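You operate a simulated robot arm through the tools that you are given. There is no shell and no other tool.

You run a simulated robot arm. Do the job below in one go: nothing can be reset, and whatever is moved stays where it is left.

Task
Press the yellow basket's coffee and set the basket on the small tray.
Fine: leave the slide out again and spill no coffee. Where these are worked on the way, their far stop is far enough and under half their travel is too little: press slide.

The check looks at the end state, three seconds after you hand in, the way a careful person would. Anything else that was tipped, shoved, dropped, spilled or broken makes it a failure.

Robot
A 6-joint arm with a two-finger gripper, fixed in place. Base frame: the origin is on the floor under the middle of its stand, x ahead of it, y to its left, z up; the work surface is at about z = 800. Readings come in mm, rad, newtons and seconds.
With the tool pointing down near the work surface it reaches from about 100 to 700 mm from the base axis. Its first joint turns from -1.152 to 1.152 rad. Payload 2.45 kg.
The TCP is the grasp point between the finger pads, 30 mm short of the fingertips. In the tool frame z runs along the fingers and y along their closing line. The gripper opens to 106 mm; its body begins 79 mm behind the TCP.
Orientation is that of the tool frame in the base frame, as a unit quaternion [x, y, z, w]. With the fingers straight down and closing along the base's y, the tool's x points along the base's -x, its y along +y and its z along -z.

Tools
- The arm moves only by the tool move_arm. Its argument "commands" is a list of rows, each an object (a shift or turn left out is 0, a gripper value left out holds the last) with "slide": the shift along the tool's x, y, z in mm, a list of three; "dr": the turn, a rotation vector about the tool's x, y, z in rad, a list of three; "grip": the finger opening in mm, from 0 to 106. In form: [{"slide": [dx, dy, dz], "dr": [wx, wy, wz], "grip": grip}, ...]. A call has 1 to 20 rows; each row is the pose to reach, as a shift and turn from the pose commanded when the call began, along the tool's axes at that moment. Each row takes 0.2 s and may step no farther than 50 mm and 0.15 rad from the row before; otherwise, or with a gripper value out of range, the whole call is refused. Where a pose cannot be reached the arm comes as near as it can. A force on the tool above 40 N (or 10 N above the force at the start of the call, whichever is more), or a blocked arm, ends the call early, and 0.2 s more pass. Each finger travels about 153 mm/s and halts on what it meets, pressing with about 32 N; the grip force reading is that of the motor and also rises with nothing between the fingers. The clock runs only during rows and for 0.2 s after the last one: add rows that repeat a pose to give the fingers time. It gives the time, the measured TCP pose, the force on the tool (base axes), the opening and the grip force at its end, in the units of the frame above (readings bear some noise), with the torque about the TCP (base axes, N m) and any sound that the robot's microphone picked up.
- Cameras (640 x 400 px; columns grow to the right, rows downward): "scene" is fixed at [61.9, 402.4, 1416.2]; the picture's right is [-0.80, -0.59, 0.00], its down [-0.33, 0.45, -0.83] and it looks along [0.49, -0.67, -0.56] (base axes); focal length 371 px, centre (320, 200). "wrist" rides on the gripper at [76, -2, -106] in the tool frame; the picture's right is [0.02, 1.00, 0.00], its down [-0.78, 0.02, -0.62] and it looks along [-0.62, 0.01, 0.78] (tool axes); focal length 247 px, centre (320, 200). There is no depth. A picture from a camera that has moved, and an enlarged one, comes with that camera's place and axes in the base frame and with its lens. The place of the scene camera against the robot may be out by one fixed shift of up to 18 mm in any direction.
- snapshot(camera): a new picture of that camera. The clock stands still meanwhile.
- close_up(camera, box): a new picture of the part [left, top, right, bottom] of that camera's present view, enlarged. The clock stands still meanwhile.
- job_done(): hands the job in; it is judged then, once.

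Nothing tells you positions but the pictures and the camera data. Unless the task says otherwise, let go and move clear before handing in.

The tools are called as name(argument=value, ...) on one line, values as JSON. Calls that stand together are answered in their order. move_arm: Moves the arm, as the interface text tells. Its arguments: {"type":"object","properties":{"commands":{"type":"array"}},"required":["commands"]} The other tools are called the same way: snapshot (camera) takes a picture; close_up (camera, box) takes an enlarged picture of a part of a camera's view; job_done () hands the job in.

At the start:

```text
time: 0.0
tcp_pos: [355.1, -79.4, 1150.3]
orientation: [-0.001, 1.0, 0.0, 0.002]
wrist_force: [0.8, -0.3, 0.7]
moment: [0.0, -0.01, -0.01]
finger_gap: 105.9
grip_force: 0.0
```

scene: 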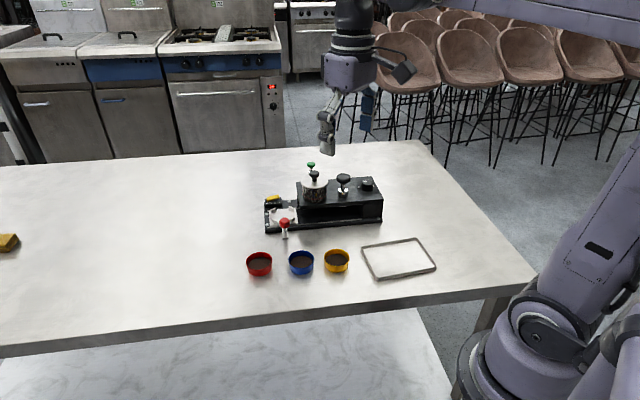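
wrist: 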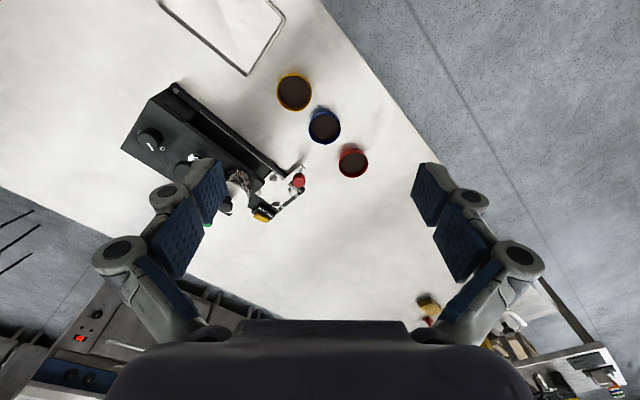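

I see a press machine on the table with a slide on its left side, three baskets (red, blue, yellow) in front, and a small tray. I will look closer before moving.

close_up(camera="scene", box=[230, 150, 450, 290])

close_up(camera="wrist", box=[110, 40, 390, 240])

close_up(camera="scene", box=[250, 150, 400, 245])

```text
2.86 times, centred on (340, 220) of scene
camera zoom: at [61.9, 402.4, 1416.2], right [-0.8, -0.59, 0.0], down [-0.33, 0.45, -0.83], along [0.49, -0.67, -0.56], focal length 1061 px, centre (263, 143)
```

zoom: 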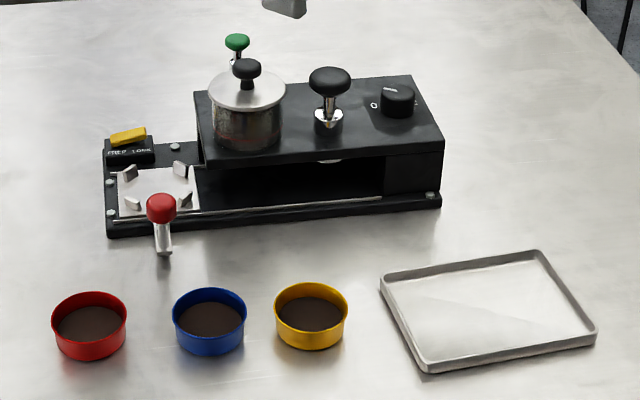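

```text
2.00 times, centred on (250, 140) of wrist
camera zoom: at [278.4, -80.9, 1257.6], right [-0.02, 1.0, 0.0], down [0.78, 0.02, 0.62], along [0.62, 0.01, -0.78], focal length 494 px, centre (460, 320)
```

zoom: 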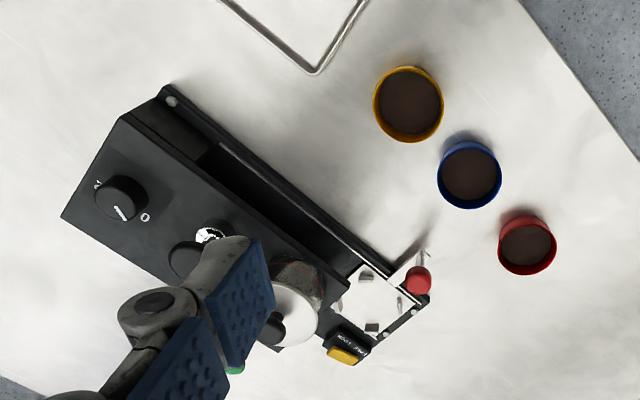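

```text
4.21 times, centred on (325, 198) of scene
camera zoom: at [61.9, 402.4, 1416.2], right [-0.8, -0.59, 0.0], down [-0.33, 0.45, -0.83], along [0.49, -0.67, -0.56], focal length 1563 px, centre (299, 210)
```

zoom: 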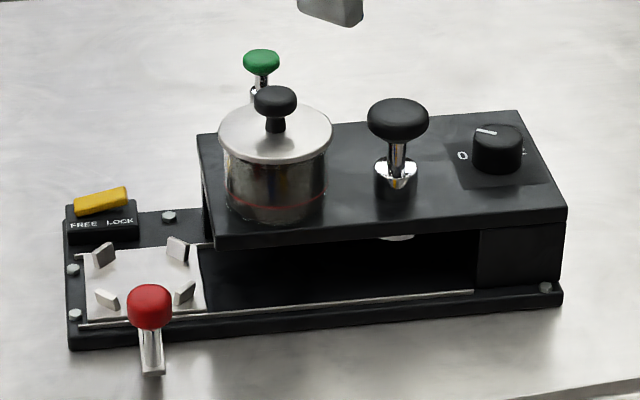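

The press has a carriage with a red handle (out, to the left), a FREE/LOCK rocker, a hopper, a black plunger knob and a dial. I'll zoom in further on these controls before moving.

close_up(camera="scene", box=[258, 185, 308, 240])

close_up(camera="scene", box=[330, 165, 390, 205])

close_up(camera="scene", box=[295, 155, 335, 210])

close_up(camera="scene", box=[240, 240, 360, 290])

```text
7.27 times, centred on (283, 212) of scene
camera zoom: at [61.9, 402.4, 1416.2], right [-0.8, -0.59, 0.0], down [-0.33, 0.45, -0.83], along [0.49, -0.67, -0.56], focal length 2700 px, centre (589, 109)
```

zoom: 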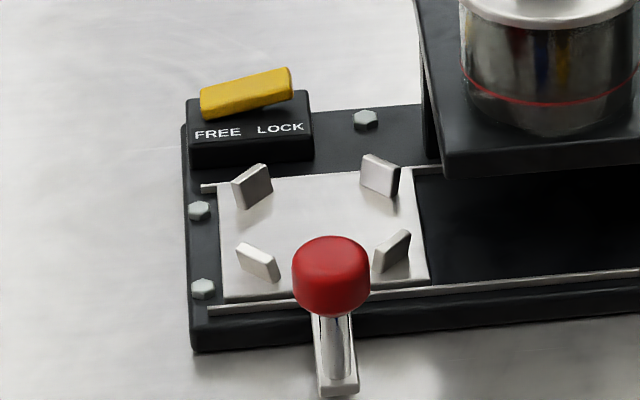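

```text
10.00 times, centred on (360, 185) of scene
camera zoom: at [61.9, 402.4, 1416.2], right [-0.8, -0.59, 0.0], down [-0.33, 0.45, -0.83], along [0.49, -0.67, -0.56], focal length 3712 px, centre (-80, 350)
```

zoom: 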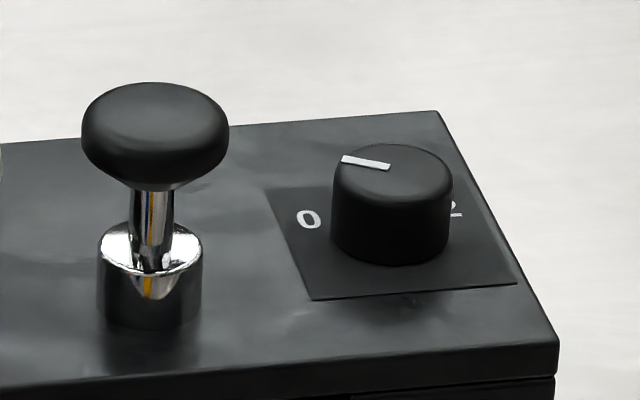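

```text
7.27 times, centred on (315, 182) of scene
camera zoom: at [61.9, 402.4, 1416.2], right [-0.8, -0.59, 0.0], down [-0.33, 0.45, -0.83], along [0.49, -0.67, -0.56], focal length 2700 px, centre (356, 327)
```

zoom: 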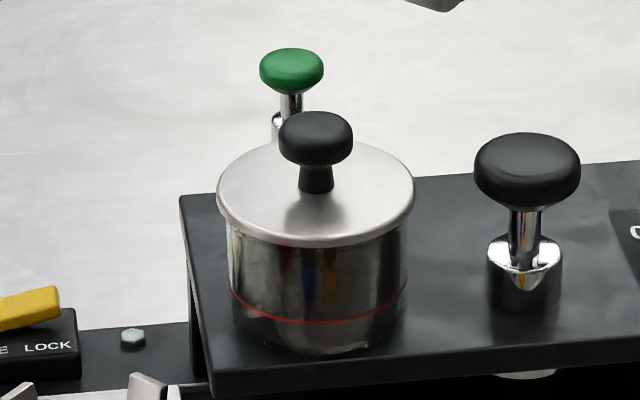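

```text
5.33 times, centred on (300, 265) of scene
camera zoom: at [61.9, 402.4, 1416.2], right [-0.8, -0.59, 0.0], down [-0.33, 0.45, -0.83], along [0.49, -0.67, -0.56], focal length 1980 px, centre (427, -147)
```

zoom: 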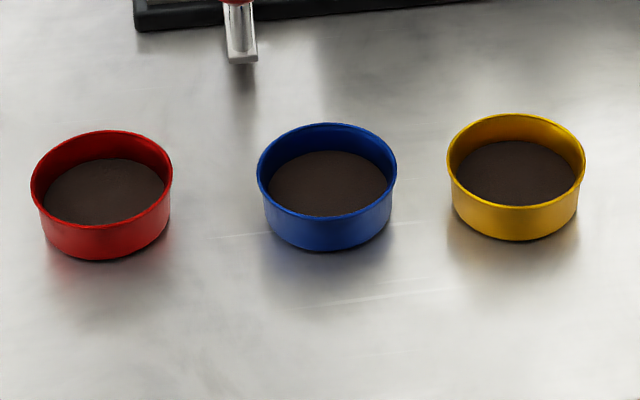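

The rocker's FREE side looks pressed down, and the dial has 0 and 2 labels. The machine axis runs about 45° in the base frame, so I'll turn the wrist camera to look at the machine squarely from the front.

move_arm(commands=[{"slide": [-12.7, -12.8, 17.7], "dr": [0, 0, 0.1309]}, {"slide": [-25.3, -25.7, 35.3], "dr": [0, 0, 0.2618]}, {"slide": [-38, -38.5, 53], "dr": [0, 0, 0.3927]}, {"slide": [-50.7, -51.3, 70.7], "dr": [0, 0, 0.5236]}, {"slide": [-63.3, -64.2, 88.3], "dr": [0, 0, 0.6545]}, {"slide": [-76, -77, 106], "dr": [0, 0, 0.7854]}, {"slide": [-76, -77, 106], "dr": [0, 0, 0.7854]}])

snapshot(camera="wrist")

snapshot(camera="scene")

```text
time: 1.6
tcp_pos: [431.4, -154.7, 1044.7]
orientation: [0.384, 0.923, 0.001, 0.001]
wrist_force: [0.5, 0.5, 0.2]
moment: [0.03, 0.04, 0.01]
finger_gap: 106.1
grip_force: 0.1
```

```text
taken
camera wrist: at [376.2, -101.9, 1151.9], right [0.69, 0.72, 0.0], down [0.56, -0.54, 0.62], along [0.45, -0.43, -0.78], focal length 247 px, centre (320, 200)
```

wrist: 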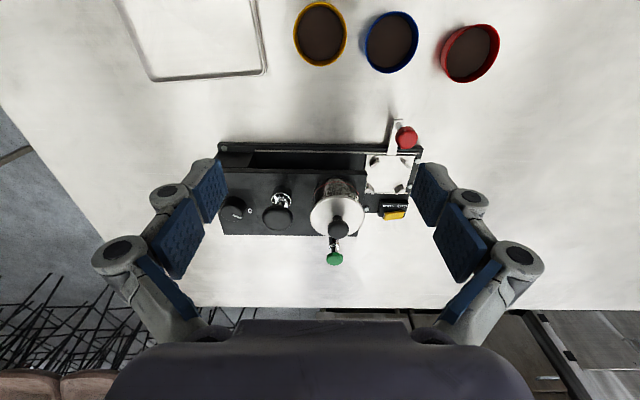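

```text
taken
```

scene: 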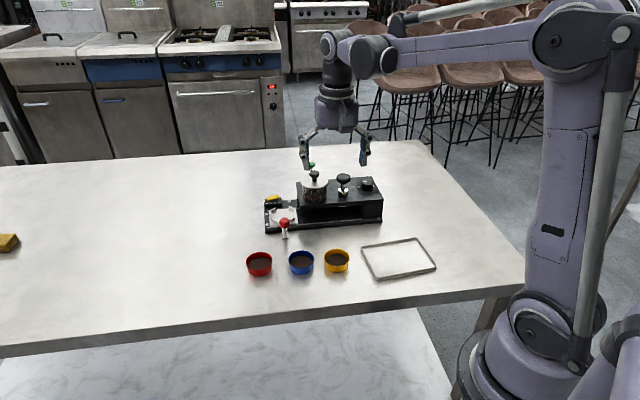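

The wrist view is nicely square with the machine. I'll enlarge it to read the controls and measure.

close_up(camera="wrist", box=[200, 100, 440, 270])

close_up(camera="wrist", box=[330, 110, 440, 230])

close_up(camera="wrist", box=[210, 170, 310, 240])

close_up(camera="wrist", box=[100, 0, 360, 100])

```text
2.35 times, centred on (320, 185) of wrist
camera zoom: at [376.2, -101.9, 1151.9], right [0.69, 0.72, 0.0], down [0.56, -0.54, 0.62], along [0.45, -0.43, -0.78], focal length 581 px, centre (320, 235)
```

zoom: 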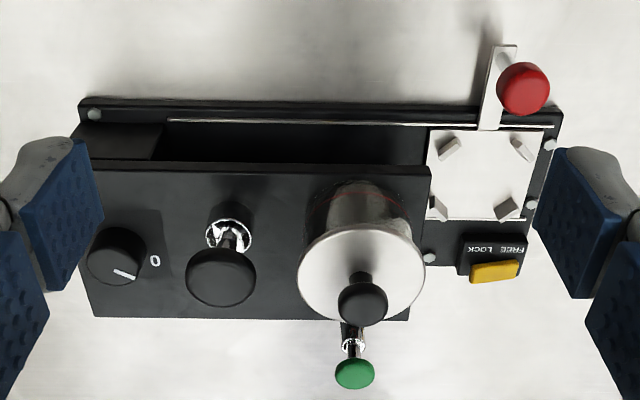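

```text
3.33 times, centred on (385, 170) of wrist
camera zoom: at [376.2, -101.9, 1151.9], right [0.69, 0.72, 0.0], down [0.56, -0.54, 0.62], along [0.45, -0.43, -0.78], focal length 823 px, centre (103, 300)
```

zoom: 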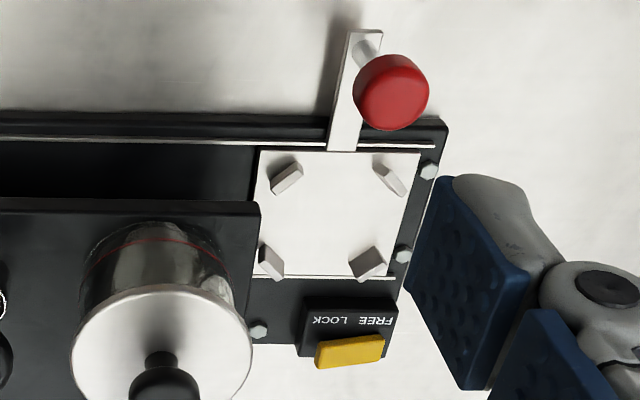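

```text
5.71 times, centred on (260, 205) of wrist
camera zoom: at [376.2, -101.9, 1151.9], right [0.69, 0.72, 0.0], down [0.56, -0.54, 0.62], along [0.45, -0.43, -0.78], focal length 1411 px, centre (663, 171)
```

zoom: 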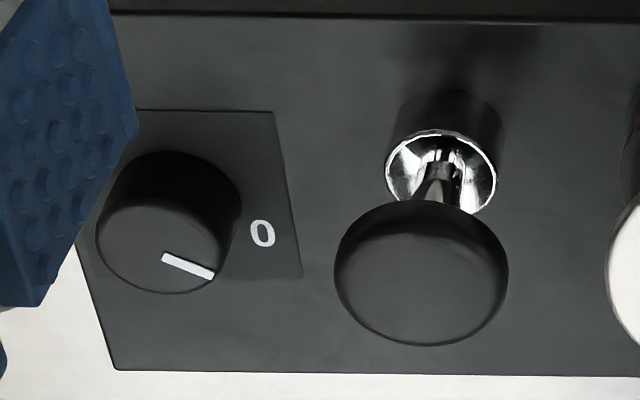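

```text
2.46 times, centred on (230, 50) of wrist
camera zoom: at [376.2, -101.9, 1151.9], right [0.69, 0.72, 0.0], down [0.56, -0.54, 0.62], along [0.45, -0.43, -0.78], focal length 608 px, centre (542, 569)
```

zoom: 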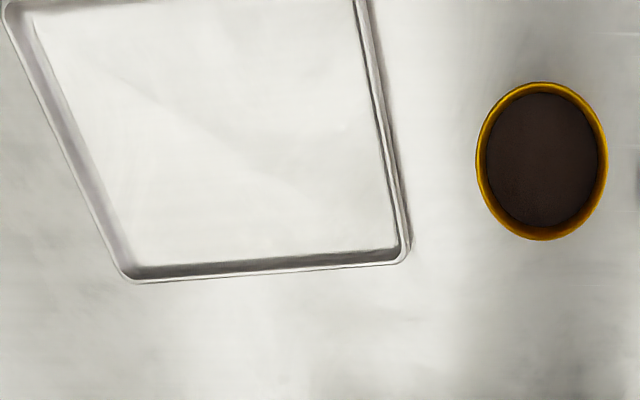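

I can read the layout: the carriage with four chocks sits out at the far left end, the hopper is mid-machine, and the plunger knob is beyond it. Next I'll look at the gripper fingers' thickness and move closer to the carriage to measure chock height and clearances.

close_up(camera="scene", box=[290, 80, 390, 190])

move_arm(commands=[{"slide": [10, 45, 0], "dr": [0, 0, 0]}, {"slide": [20, 90, 0]}, {"slide": [30, 130, 0]}, {"slide": [30, 130, 40]}, {"slide": [30, 130, 40]}])

snapshot(camera="wrist")

close_up(camera="scene", box=[240, 100, 340, 240])

```text
3.64 times, centred on (340, 135) of scene
camera zoom: at [61.9, 402.4, 1416.2], right [-0.8, -0.59, 0.0], down [-0.33, 0.45, -0.83], along [0.49, -0.67, -0.56], focal length 1350 px, centre (247, 436)
```

zoom: 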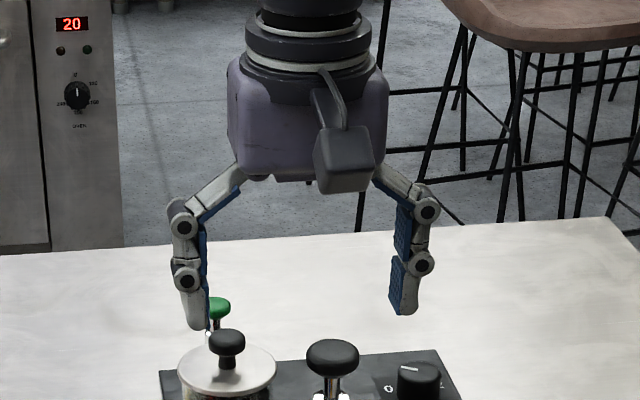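

```text
time: 2.8
tcp_pos: [502.1, -41.8, 1004.5]
orientation: [0.383, 0.924, 0.001, 0.0]
wrist_force: [0.4, 0.1, 0.2]
moment: [-0.01, 0.01, -0.01]
finger_gap: 106.2
grip_force: 0.0
```

```text
taken
camera wrist: at [446.6, 11.0, 1112.3], right [0.69, 0.72, 0.0], down [0.57, -0.54, 0.62], along [0.45, -0.43, -0.78], focal length 247 px, centre (320, 200)
```

wrist: 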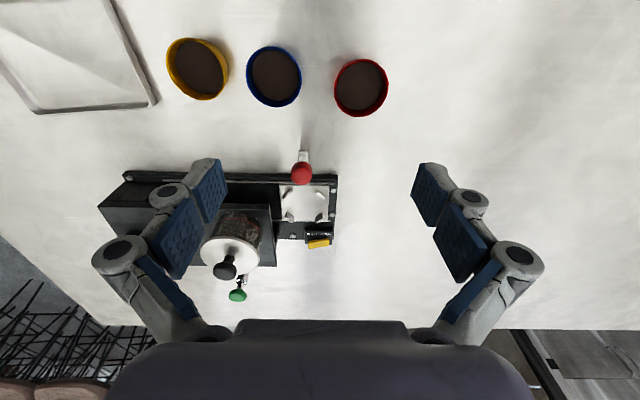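

```text
2.86 times, centred on (290, 170) of scene
camera zoom: at [61.9, 402.4, 1416.2], right [-0.8, -0.59, 0.0], down [-0.33, 0.45, -0.83], along [0.49, -0.67, -0.56], focal length 1061 px, centre (406, 286)
```

zoom: 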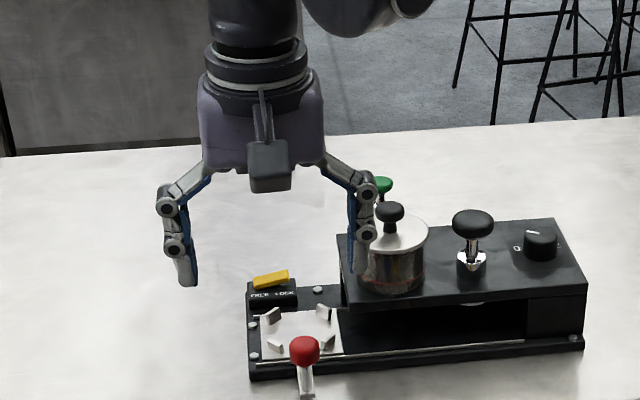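

The fingers are three-jointed and fairly thick near the knuckles, so clearance around the carriage matters. I'll enlarge the carriage from this second viewpoint.

close_up(camera="wrist", box=[255, 140, 355, 260])

close_up(camera="wrist", box=[150, 25, 400, 125])

```text
3.33 times, centred on (305, 200) of wrist
camera zoom: at [446.6, 11.0, 1112.3], right [0.69, 0.72, 0.0], down [0.57, -0.54, 0.62], along [0.45, -0.43, -0.78], focal length 823 px, centre (370, 200)
```

zoom: 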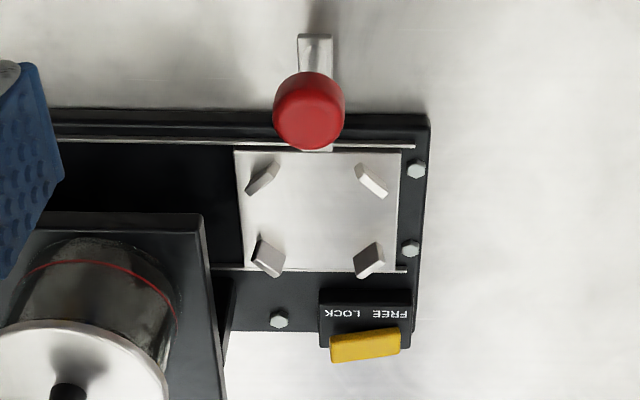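

```text
2.56 times, centred on (275, 75) of wrist
camera zoom: at [446.6, 11.0, 1112.3], right [0.69, 0.72, 0.0], down [0.57, -0.54, 0.62], along [0.45, -0.43, -0.78], focal length 632 px, centre (435, 520)
```

zoom: 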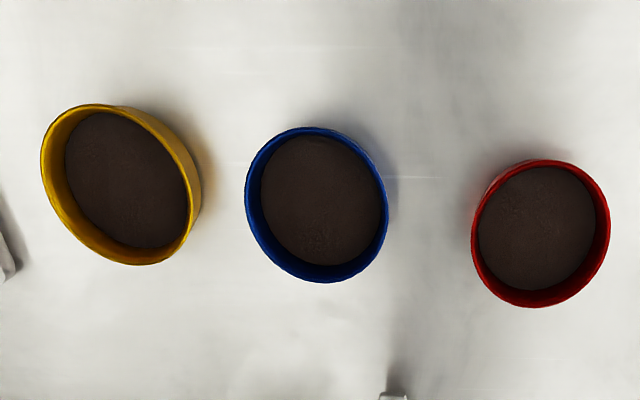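

My measurements put the carriage centre at about (604, -175), plate z≈816, the yellow basket at about (395, -122) with rim z≈821, and the red knob at about z 861. The least obstructed grip for the carriage is the closing line turned roughly 15° off base Y with the camera pointing away from the hopper, so I'll move over the yellow basket in that orientation.

move_arm(commands=[{"slide": [1.3, -8.8, 5], "dr": [0, 0, 0.1396]}, {"slide": [2.6, -17.7, 10], "dr": [0, 0, 0.2793]}, {"slide": [3.9, -26.5, 15], "dr": [0, 0, 0.4189]}, {"slide": [5.2, -35.3, 20], "dr": [0, 0, 0.5585]}, {"slide": [6.5, -44.1, 25], "dr": [0, 0, 0.6981]}, {"slide": [7.8, -53, 30], "dr": [0, 0, 0.8378]}, {"slide": [9.1, -61.8, 35], "dr": [0, 0, 0.9774]}, {"slide": [10.5, -70.6, 40], "dr": [0, 0, 1.117]}, {"slide": [11.8, -79.4, 45], "dr": [0, 0, 1.2566]}, {"slide": [13.1, -88.3, 50], "dr": [0, 0, 1.3963]}, {"slide": [14.4, -97.1, 55], "dr": [0, 0, 1.5359]}, {"slide": [15.7, -105.9, 60], "dr": [0, 0, 1.6755]}, {"slide": [17, -114.7, 65], "dr": [0, 0, 1.8151]}, {"slide": [18.3, -123.6, 70], "dr": [0, 0, 1.9548]}, {"slide": [19.6, -132.4, 75], "dr": [0, 0, 2.0944]}, {"slide": [19.6, -132.4, 75], "dr": [0, 0, 2.0944]}])

snapshot(camera="wrist")

snapshot(camera="scene")

```text
time: 6.2
tcp_pos: [394.0, -122.3, 929.6]
orientation: [0.992, 0.129, 0.001, 0.0]
wrist_force: [0.0, -0.2, -0.3]
moment: [0.02, -0.02, -0.03]
finger_gap: 106.0
grip_force: 0.1
```

```text
taken
camera wrist: at [467.7, -100.8, 1037.4], right [0.28, -0.96, 0.0], down [-0.75, -0.22, 0.62], along [-0.6, -0.17, -0.78], focal length 247 px, centre (320, 200)
```

wrist: 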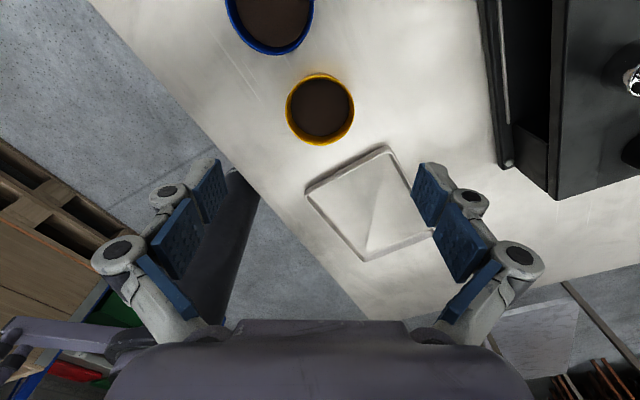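

```text
taken
```

scene: 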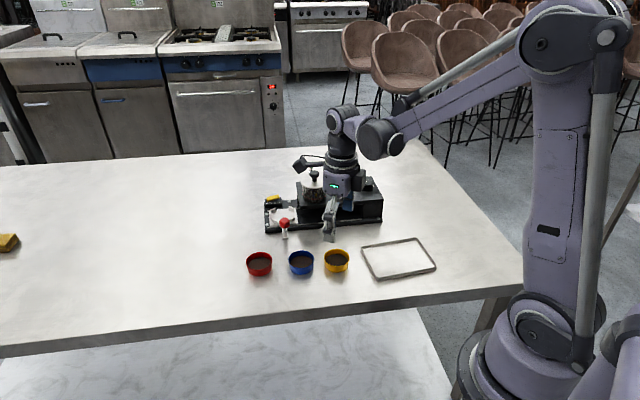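

The orientation was reached. I'll enlarge the yellow basket to fix its centre and height.

close_up(camera="wrist", box=[270, 60, 370, 160])

close_up(camera="wrist", box=[290, 130, 450, 270])

```text
4.00 times, centred on (320, 110) of wrist
camera zoom: at [467.7, -100.8, 1037.4], right [0.28, -0.96, 0.0], down [-0.75, -0.22, 0.62], along [-0.6, -0.17, -0.78], focal length 988 px, centre (320, 560)
```

zoom: 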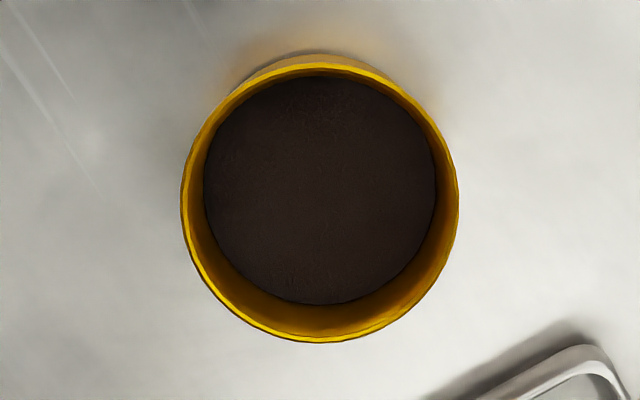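

```text
2.86 times, centred on (370, 200) of wrist
camera zoom: at [467.7, -100.8, 1037.4], right [0.28, -0.96, 0.0], down [-0.75, -0.22, 0.62], along [-0.6, -0.17, -0.78], focal length 706 px, centre (177, 200)
```

zoom: 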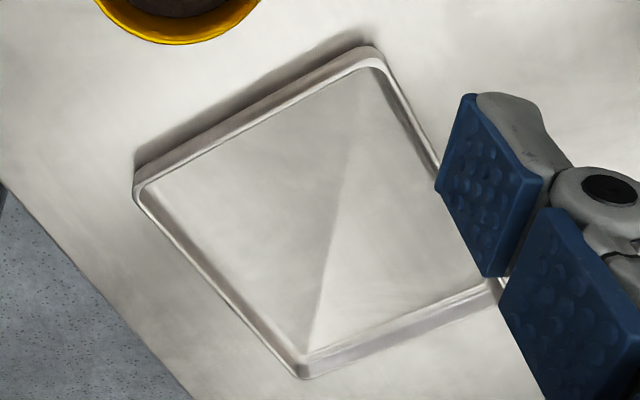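

The basket centre is at about (396, -121). I'll lower the open fingers around it so the tips sit about 13 mm above the table, high enough to clear the chocks later.

move_arm(commands=[{"slide": [1, -0.5, 20], "grip": 90}, {"slide": [2, -1, 40], "grip": 90}, {"slide": [2, -1, 60], "grip": 90}, {"slide": [2, -1, 75], "grip": 90}, {"slide": [2, -1, 86], "grip": 90}, {"slide": [2, -1, 86], "grip": 90}])

snapshot(camera="wrist")

close_up(camera="scene", box=[280, 190, 400, 290])

```text
time: 7.6
tcp_pos: [396.3, -120.4, 843.7]
orientation: [0.991, 0.131, 0.001, 0.0]
wrist_force: [-0.3, 0.2, -0.1]
moment: [-0.05, -0.01, 0.0]
finger_gap: 89.8
grip_force: 0.1
```

```text
taken
camera wrist: at [469.1, -99.0, 951.4], right [0.28, -0.96, 0.0], down [-0.75, -0.22, 0.62], along [-0.6, -0.17, -0.78], focal length 247 px, centre (320, 200)
```

wrist: 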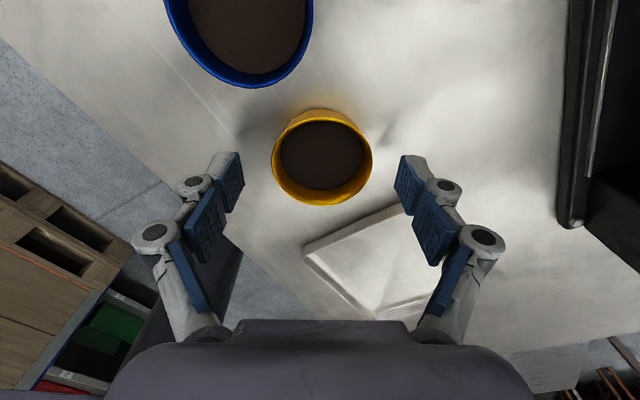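

```text
4.00 times, centred on (340, 240) of scene
camera zoom: at [61.9, 402.4, 1416.2], right [-0.8, -0.59, 0.0], down [-0.33, 0.45, -0.83], along [0.49, -0.67, -0.56], focal length 1485 px, centre (240, 40)
```

zoom: 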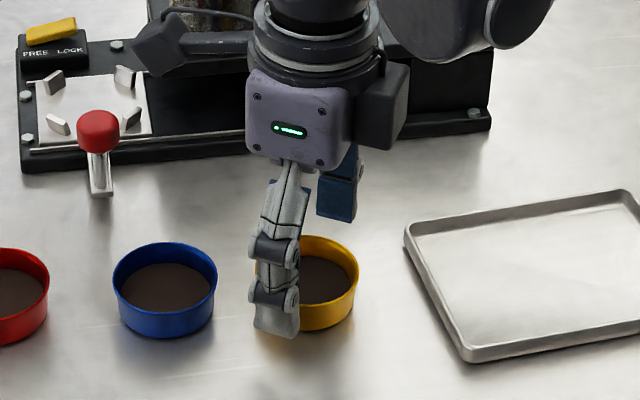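

The basket sits between the fingers. I'll check its centring along the finger width before closing.

close_up(camera="wrist", box=[200, 90, 440, 240])

close_up(camera="scene", box=[335, 230, 375, 280])

```text
2.67 times, centred on (320, 165) of wrist
camera zoom: at [469.1, -99.0, 951.4], right [0.28, -0.96, 0.0], down [-0.75, -0.22, 0.62], along [-0.6, -0.17, -0.78], focal length 659 px, centre (320, 293)
```

zoom: 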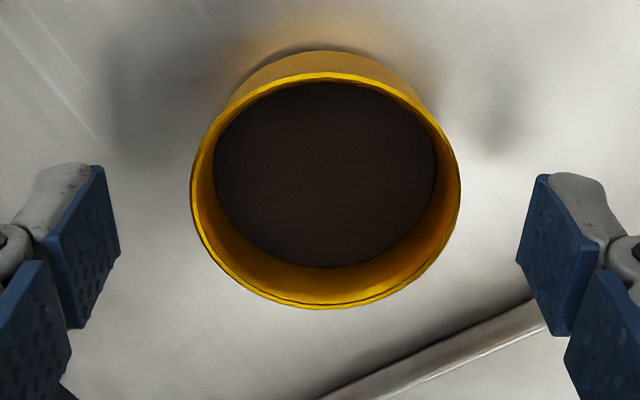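

```text
8.00 times, centred on (355, 255) of scene
camera zoom: at [61.9, 402.4, 1416.2], right [-0.8, -0.59, 0.0], down [-0.33, 0.45, -0.83], along [0.49, -0.67, -0.56], focal length 2970 px, centre (40, -240)
```

zoom: 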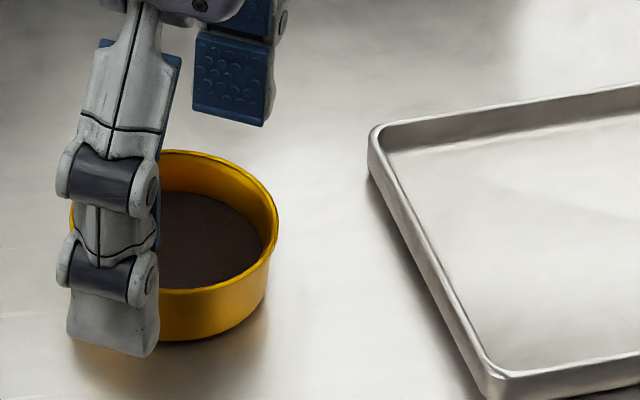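

The basket sits about 4–5 mm off the pad centre along tool x, so I'll shift by that amount and then close in stages, checking tip height.

move_arm(commands=[{"slide": [4.5, 0, 0], "grip": 90}, {"slide": [4.5, 0, 0], "grip": 70}, {"slide": [4.5, 0, 0], "grip": 66}, {"slide": [4.5, 0, 0], "grip": 66}])

close_up(camera="wrist", box=[200, 90, 440, 240])

close_up(camera="scene", box=[320, 230, 360, 280])

```text
time: 8.6
tcp_pos: [400.0, -119.6, 844.2]
orientation: [0.991, 0.131, 0.001, 0.0]
wrist_force: [0.3, 0.2, 0.1]
moment: [-0.02, -0.01, 0.04]
finger_gap: 66.1
grip_force: 0.0
```

```text
2.67 times, centred on (320, 165) of wrist
camera zoom: at [473.9, -98.2, 951.6], right [0.28, -0.96, 0.0], down [-0.75, -0.22, 0.62], along [-0.6, -0.17, -0.78], focal length 659 px, centre (320, 293)
```

zoom: 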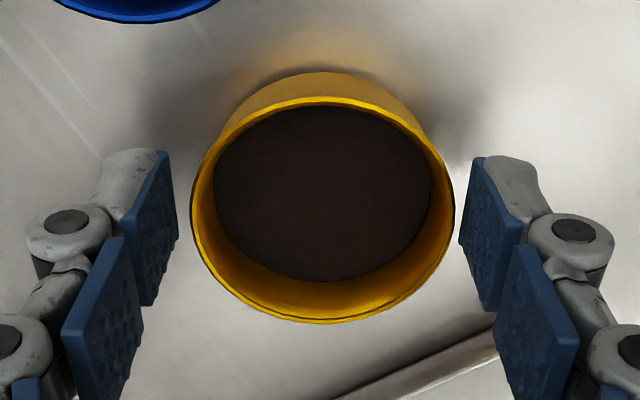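

```text
8.00 times, centred on (340, 255) of scene
camera zoom: at [61.9, 402.4, 1416.2], right [-0.8, -0.59, 0.0], down [-0.33, 0.45, -0.83], along [0.49, -0.67, -0.56], focal length 2970 px, centre (160, -240)
```

zoom: 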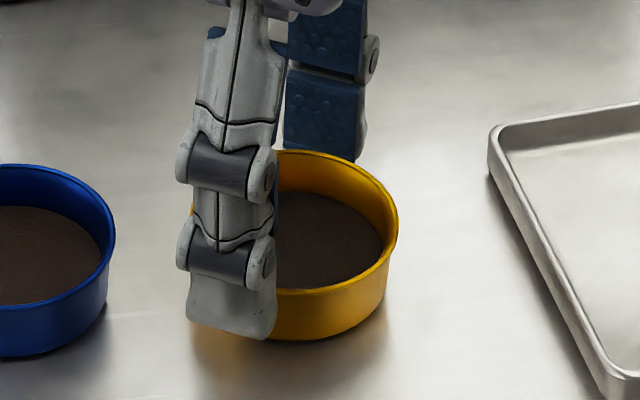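

The tips currently overlap the rim by only ~2 mm, so I'll go 7 mm lower and then close on the basket.

move_arm(commands=[{"slide": [-1.5, 0, 4], "grip": 66}, {"slide": [-1.5, 0, 7], "grip": 66}, {"slide": [-1.5, 0, 7], "grip": 62}, {"slide": [-1.5, 0, 7], "grip": 56}, {"slide": [-1.5, 0, 7], "grip": 52}, {"slide": [-1.5, 0, 7], "grip": 52}])

close_up(camera="wrist", box=[200, 90, 440, 240])

close_up(camera="scene", box=[320, 230, 360, 280])

```text
time: 10.0
tcp_pos: [397.9, -121.4, 835.1]
orientation: [0.991, 0.131, 0.001, 0.0]
wrist_force: [0.6, -0.9, 7.5]
moment: [-0.03, 0.06, 0.02]
finger_gap: 55.6
grip_force: 31.7
```

```text
2.67 times, centred on (320, 165) of wrist
camera zoom: at [472.3, -99.7, 944.1], right [0.28, -0.96, 0.0], down [-0.75, -0.22, 0.62], along [-0.6, -0.17, -0.78], focal length 659 px, centre (320, 293)
```

zoom: 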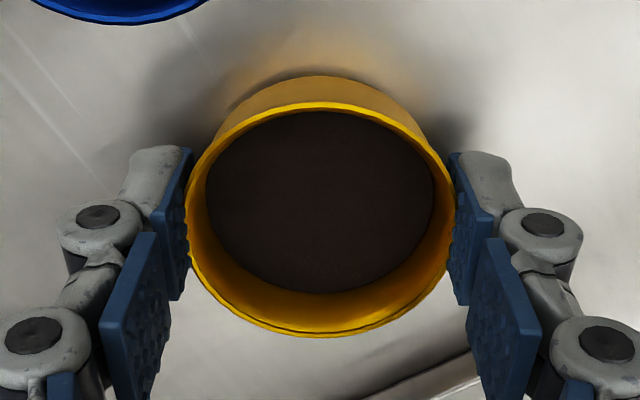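

```text
8.00 times, centred on (340, 255) of scene
camera zoom: at [61.8, 402.4, 1416.2], right [-0.8, -0.59, 0.0], down [-0.33, 0.45, -0.83], along [0.49, -0.67, -0.56], focal length 2970 px, centre (160, -240)
```

zoom: 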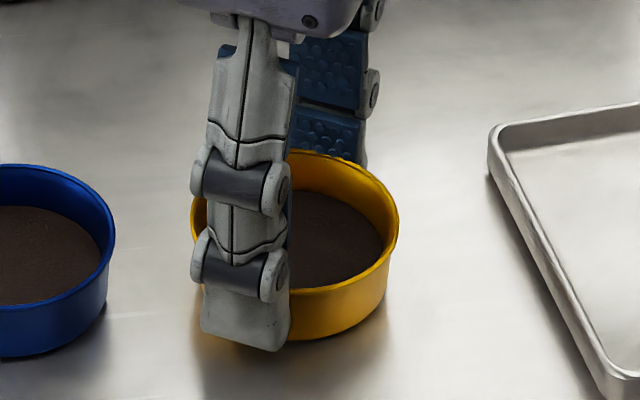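

The basket is gripped (gap 55.6 mm, 32 N). I'll lift it slowly straight up and check that it is level and held.

move_arm(commands=[{"slide": [0, 0, -3], "grip": 52}, {"slide": [0, 0, -8], "grip": 52}, {"slide": [0, 0, -15], "grip": 52}, {"slide": [0, 0, -25], "grip": 52}, {"slide": [0, 0, -30], "grip": 52}])

close_up(camera="wrist", box=[200, 90, 440, 240])

close_up(camera="scene", box=[310, 210, 370, 280])

```text
time: 11.2
tcp_pos: [399.4, -120.1, 866.1]
orientation: [0.991, 0.131, 0.001, 0.0]
wrist_force: [-0.3, -0.2, -0.4]
moment: [0.02, 0.02, 0.01]
finger_gap: 55.7
grip_force: 32.4
```

```text
2.67 times, centred on (320, 165) of wrist
camera zoom: at [472.7, -99.0, 973.9], right [0.28, -0.96, 0.0], down [-0.75, -0.22, 0.62], along [-0.6, -0.17, -0.78], focal length 659 px, centre (320, 293)
```

zoom: 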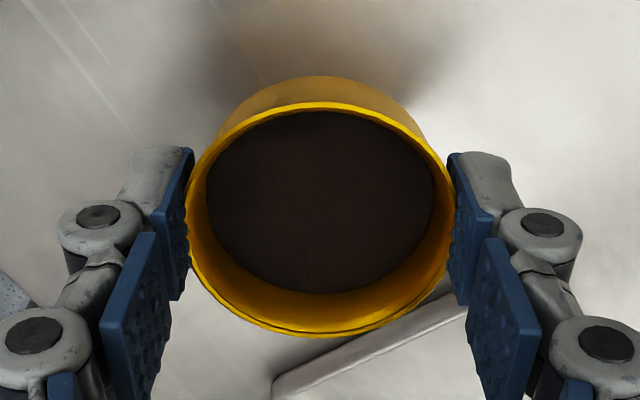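

```text
5.71 times, centred on (340, 245) of scene
camera zoom: at [61.9, 402.4, 1416.2], right [-0.8, -0.59, 0.0], down [-0.33, 0.45, -0.83], along [0.49, -0.67, -0.56], focal length 2121 px, centre (206, -57)
```

zoom: 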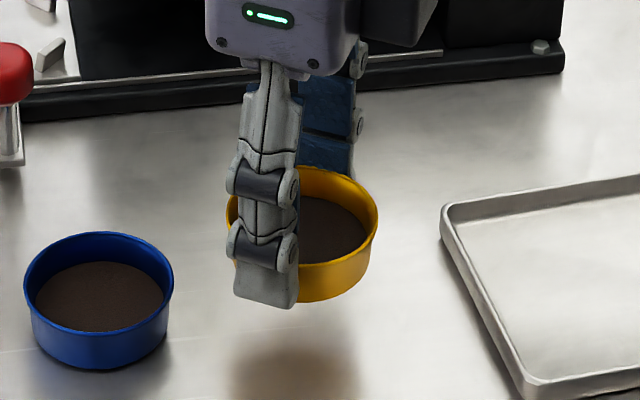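

The basket is held level. I'll raise it well above the hopper and carry it slowly over the carriage, then look down past it to align.

move_arm(commands=[{"slide": [0, 0, -12], "grip": 52}, {"slide": [0, 0, -36], "grip": 52}, {"slide": [0, 0, -62], "grip": 52}, {"slide": [0, 0, -88], "grip": 52}, {"slide": [0, 0, -112], "grip": 52}, {"slide": [0, 0, -128], "grip": 52}, {"slide": [0, 0, -134], "grip": 52}, {"slide": [9, 5, -134], "grip": 52}, {"slide": [28, 16, -134], "grip": 52}, {"slide": [50, 29, -134], "grip": 52}, {"slide": [72, 42, -134], "grip": 52}, {"slide": [94, 55, -134], "grip": 52}, {"slide": [116, 67, -134], "grip": 52}, {"slide": [138, 80, -134], "grip": 52}, {"slide": [158, 92, -134], "grip": 52}, {"slide": [174, 101, -134], "grip": 52}, {"slide": [183.3, 106.2, -134], "grip": 52}, {"slide": [183.3, 106.2, -134], "grip": 52}])

snapshot(camera="wrist")

snapshot(camera="scene")

```text
time: 15.0
tcp_pos: [602.8, -176.8, 999.2]
orientation: [0.991, 0.13, 0.001, 0.0]
wrist_force: [0.1, -0.6, -0.5]
moment: [0.03, 0.04, 0.01]
finger_gap: 53.7
grip_force: 32.1
```

```text
taken
camera wrist: at [676.6, -154.8, 1107.0], right [0.28, -0.96, 0.0], down [-0.75, -0.22, 0.62], along [-0.6, -0.17, -0.78], focal length 247 px, centre (320, 200)
```

wrist: 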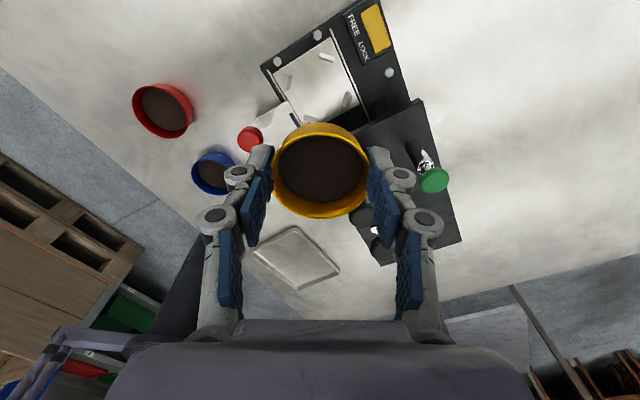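

```text
taken
```

scene: 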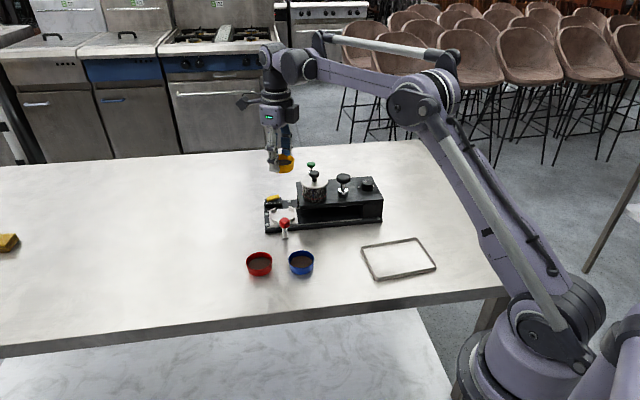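

The carriage is visible above the basket in the wrist view; the gap reading dropped 2 mm, so I'll check the grip closely and measure the carriage.

close_up(camera="wrist", box=[200, 90, 440, 240])

close_up(camera="wrist", box=[240, 0, 440, 125])

close_up(camera="scene", box=[250, 110, 320, 240])

```text
2.67 times, centred on (320, 165) of wrist
camera zoom: at [676.6, -154.8, 1107.0], right [0.28, -0.96, 0.0], down [-0.75, -0.22, 0.62], along [-0.6, -0.17, -0.78], focal length 659 px, centre (320, 293)
```

zoom: 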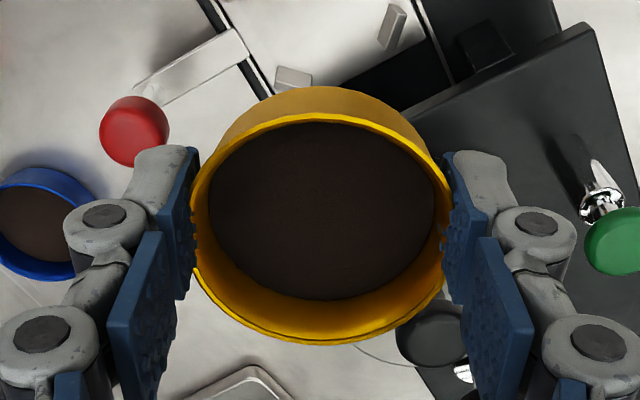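

```text
3.20 times, centred on (340, 62) of wrist
camera zoom: at [676.6, -154.8, 1107.0], right [0.28, -0.96, 0.0], down [-0.75, -0.22, 0.62], along [-0.6, -0.17, -0.78], focal length 790 px, centre (256, 640)
```

zoom: 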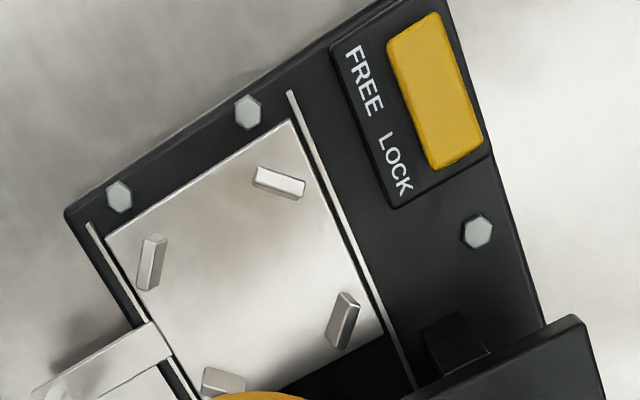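

```text
3.08 times, centred on (285, 175) of scene
camera zoom: at [61.9, 402.4, 1416.2], right [-0.8, -0.59, 0.0], down [-0.33, 0.45, -0.83], along [0.49, -0.67, -0.56], focal length 1142 px, centre (428, 277)
```

zoom: 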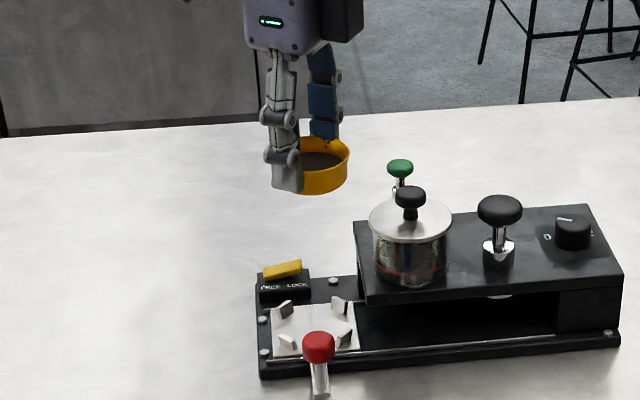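

The basket appears to have slipped a few millimetres down and back in the grip. I'll look at it more closely before the next gentle move.

close_up(camera="scene", box=[262, 130, 312, 185])

close_up(camera="wrist", box=[255, 110, 385, 230])

```text
7.27 times, centred on (287, 158) of scene
camera zoom: at [61.9, 402.4, 1416.2], right [-0.8, -0.59, 0.0], down [-0.33, 0.45, -0.83], along [0.49, -0.67, -0.56], focal length 2700 px, centre (560, 509)
```

zoom: 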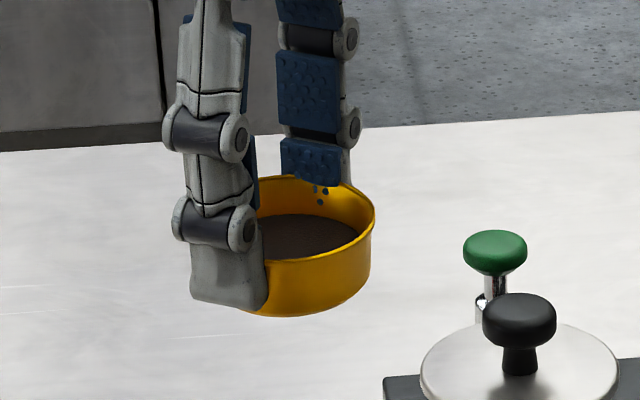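

```text
3.33 times, centred on (320, 170) of wrist
camera zoom: at [676.6, -154.8, 1107.0], right [0.28, -0.96, 0.0], down [-0.75, -0.22, 0.62], along [-0.6, -0.17, -0.78], focal length 823 px, centre (320, 300)
```

zoom: 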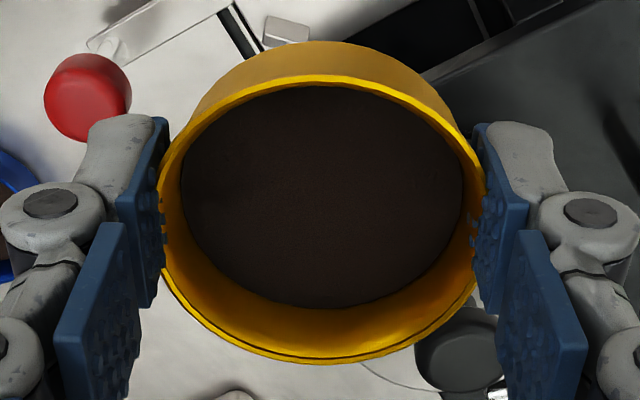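

The basket is secure but has shifted about 5 mm back and 3 mm down in the pads. Measured carriage centre is about (605, -172); I'll correct for the shift and descend gently to just above the chocks.

move_arm(commands=[{"slide": [2, -1, 0], "grip": 50}, {"slide": [4, -2, 3], "grip": 50}, {"slide": [6, -3, 9], "grip": 50}, {"slide": [7.6, -3.7, 17], "grip": 50}, {"slide": [7.6, -3.7, 26], "grip": 50}, {"slide": [7.6, -3.7, 35], "grip": 50}, {"slide": [7.6, -3.7, 44], "grip": 50}, {"slide": [7.6, -3.7, 53], "grip": 50}, {"slide": [7.6, -3.7, 62], "grip": 50}, {"slide": [7.6, -3.7, 71], "grip": 50}, {"slide": [7.6, -3.7, 80], "grip": 50}, {"slide": [7.6, -3.7, 89], "grip": 50}, {"slide": [7.6, -3.7, 97], "grip": 50}, {"slide": [7.6, -3.7, 103], "grip": 50}, {"slide": [7.6, -3.7, 106], "grip": 50}, {"slide": [7.6, -3.7, 107], "grip": 50}])

snapshot(camera="wrist")

close_up(camera="wrist", box=[230, 40, 410, 230])

close_up(camera="scene", box=[250, 160, 330, 240])

```text
time: 18.4
tcp_pos: [609.7, -169.2, 893.2]
orientation: [0.992, 0.13, 0.0, 0.0]
wrist_force: [0.3, 0.4, -1.4]
moment: [-0.02, -0.01, -0.02]
finger_gap: 53.4
grip_force: 32.2
```

```text
taken
camera wrist: at [683.3, -148.3, 1000.8], right [0.28, -0.96, 0.0], down [-0.75, -0.22, 0.62], along [-0.6, -0.17, -0.78], focal length 247 px, centre (320, 200)
```

wrist: 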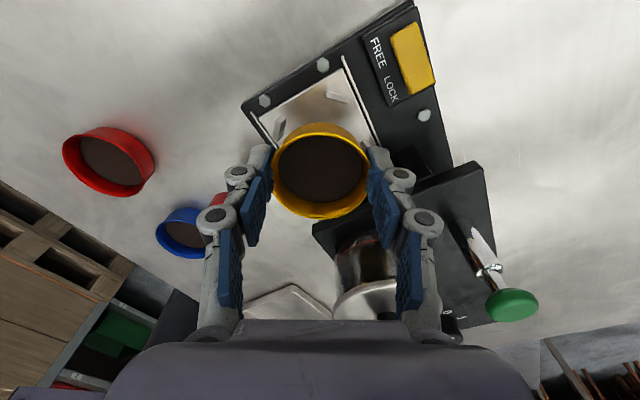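

```text
2.11 times, centred on (320, 135) of wrist
camera zoom: at [683.3, -148.3, 1000.8], right [0.28, -0.96, 0.0], down [-0.75, -0.22, 0.62], along [-0.6, -0.17, -0.78], focal length 520 px, centre (320, 337)
```

zoom: 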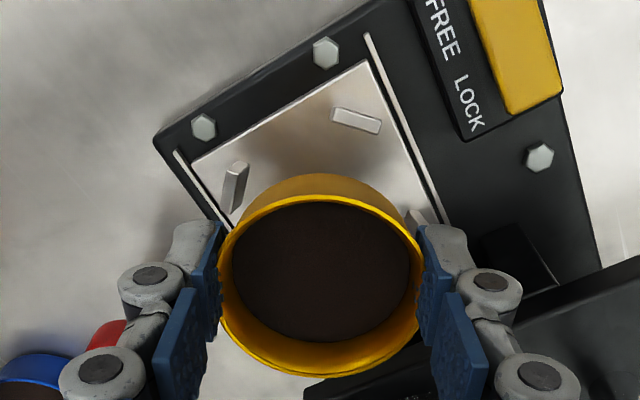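

```text
5.00 times, centred on (290, 200) of scene
camera zoom: at [61.9, 402.4, 1416.2], right [-0.8, -0.59, 0.0], down [-0.33, 0.45, -0.83], along [0.49, -0.67, -0.56], focal length 1856 px, centre (470, 200)
```

zoom: 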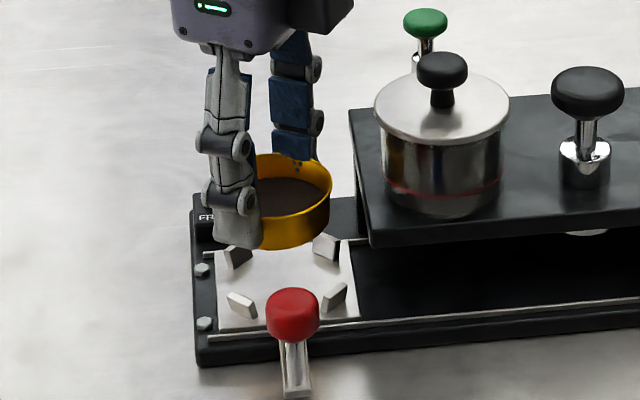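

The basket is nearly centred over the chocks; I'll nudge about 2 mm and lower to just above the chock tops to check again.

move_arm(commands=[{"slide": [-0.5, 1, 2], "grip": 50}, {"slide": [-1, 2.1, 6], "grip": 50}, {"slide": [-1, 2.1, 11], "grip": 50}, {"slide": [-1, 2.1, 16], "grip": 50}, {"slide": [-1, 2.1, 19], "grip": 50}, {"slide": [-1, 2.1, 21], "grip": 50}, {"slide": [-1, 2.1, 21], "grip": 50}])

snapshot(camera="wrist")

close_up(camera="wrist", box=[230, 80, 410, 230])

close_up(camera="scene", box=[260, 175, 320, 240])

```text
time: 20.0
tcp_pos: [609.4, -170.7, 873.2]
orientation: [0.991, 0.131, 0.001, 0.0]
wrist_force: [0.5, 0.4, -0.6]
moment: [0.02, 0.0, -0.02]
finger_gap: 53.3
grip_force: 31.9
```

```text
taken
camera wrist: at [682.8, -150.5, 980.4], right [0.28, -0.96, 0.0], down [-0.75, -0.22, 0.62], along [-0.6, -0.17, -0.78], focal length 247 px, centre (320, 200)
```

wrist: 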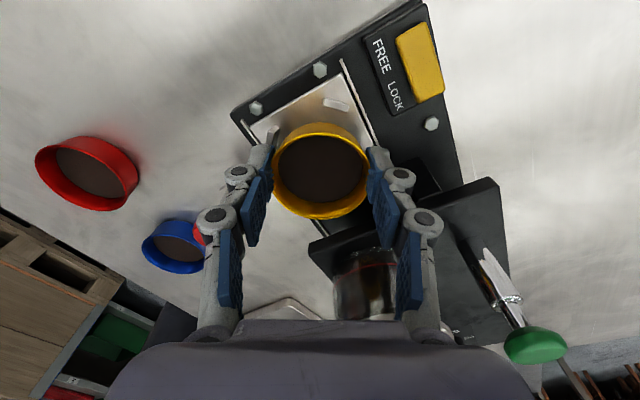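

```text
2.67 times, centred on (320, 155) of wrist
camera zoom: at [682.8, -150.5, 980.4], right [0.28, -0.96, 0.0], down [-0.75, -0.22, 0.62], along [-0.6, -0.17, -0.78], focal length 659 px, centre (320, 320)
```

zoom: 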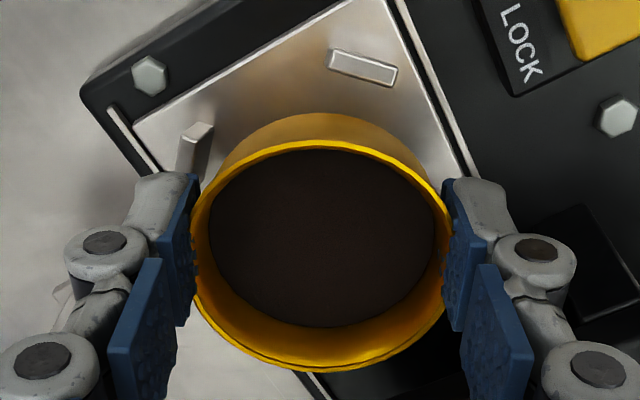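

```text
6.15 times, centred on (290, 208) of scene
camera zoom: at [61.9, 402.4, 1416.2], right [-0.8, -0.59, 0.0], down [-0.33, 0.45, -0.83], along [0.49, -0.67, -0.56], focal length 2284 px, centre (505, 154)
```

zoom: 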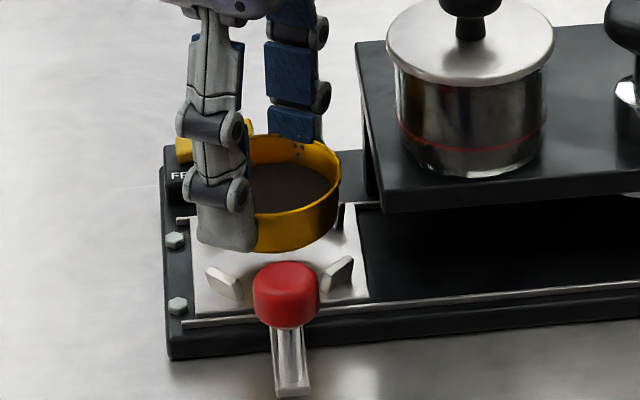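

The basket is centred over the chocks to within about a millimetre. I'll lower it between them, watching the force.

move_arm(commands=[{"slide": [0, 0, 3], "grip": 50}, {"slide": [0, 0, 6], "grip": 50}, {"slide": [0, 0, 9], "grip": 50}, {"slide": [0, 0, 12], "grip": 50}, {"slide": [0, 0, 14], "grip": 50}])

close_up(camera="wrist", box=[230, 80, 410, 230])

close_up(camera="scene", box=[260, 175, 320, 240])

```text
time: 21.2
tcp_pos: [608.4, -172.8, 858.9]
orientation: [0.991, 0.13, 0.002, -0.001]
wrist_force: [0.1, -0.9, -0.3]
moment: [-0.03, -0.02, -0.01]
finger_gap: 53.3
grip_force: 31.2
```

```text
2.67 times, centred on (320, 155) of wrist
camera zoom: at [682.3, -151.0, 966.1], right [0.28, -0.96, 0.0], down [-0.75, -0.22, 0.62], along [-0.6, -0.17, -0.78], focal length 659 px, centre (320, 320)
```

zoom: 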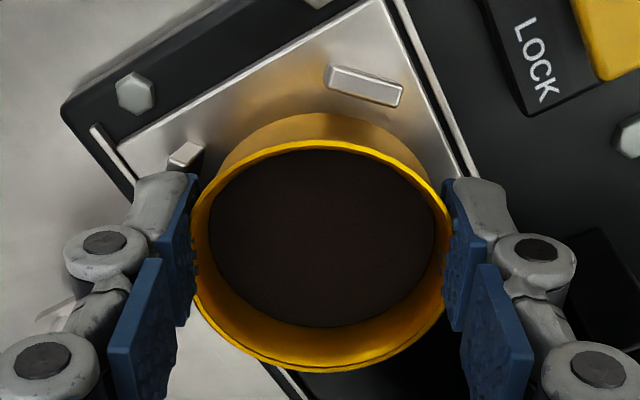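

```text
6.15 times, centred on (290, 208) of scene
camera zoom: at [61.9, 402.4, 1416.2], right [-0.8, -0.59, 0.0], down [-0.33, 0.45, -0.83], along [0.49, -0.67, -0.56], focal length 2284 px, centre (505, 154)
```

zoom: 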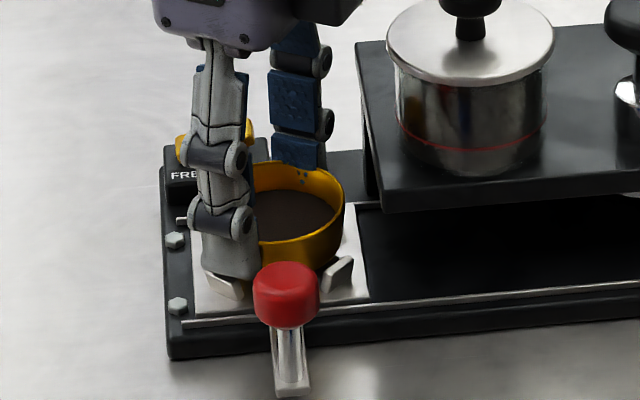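

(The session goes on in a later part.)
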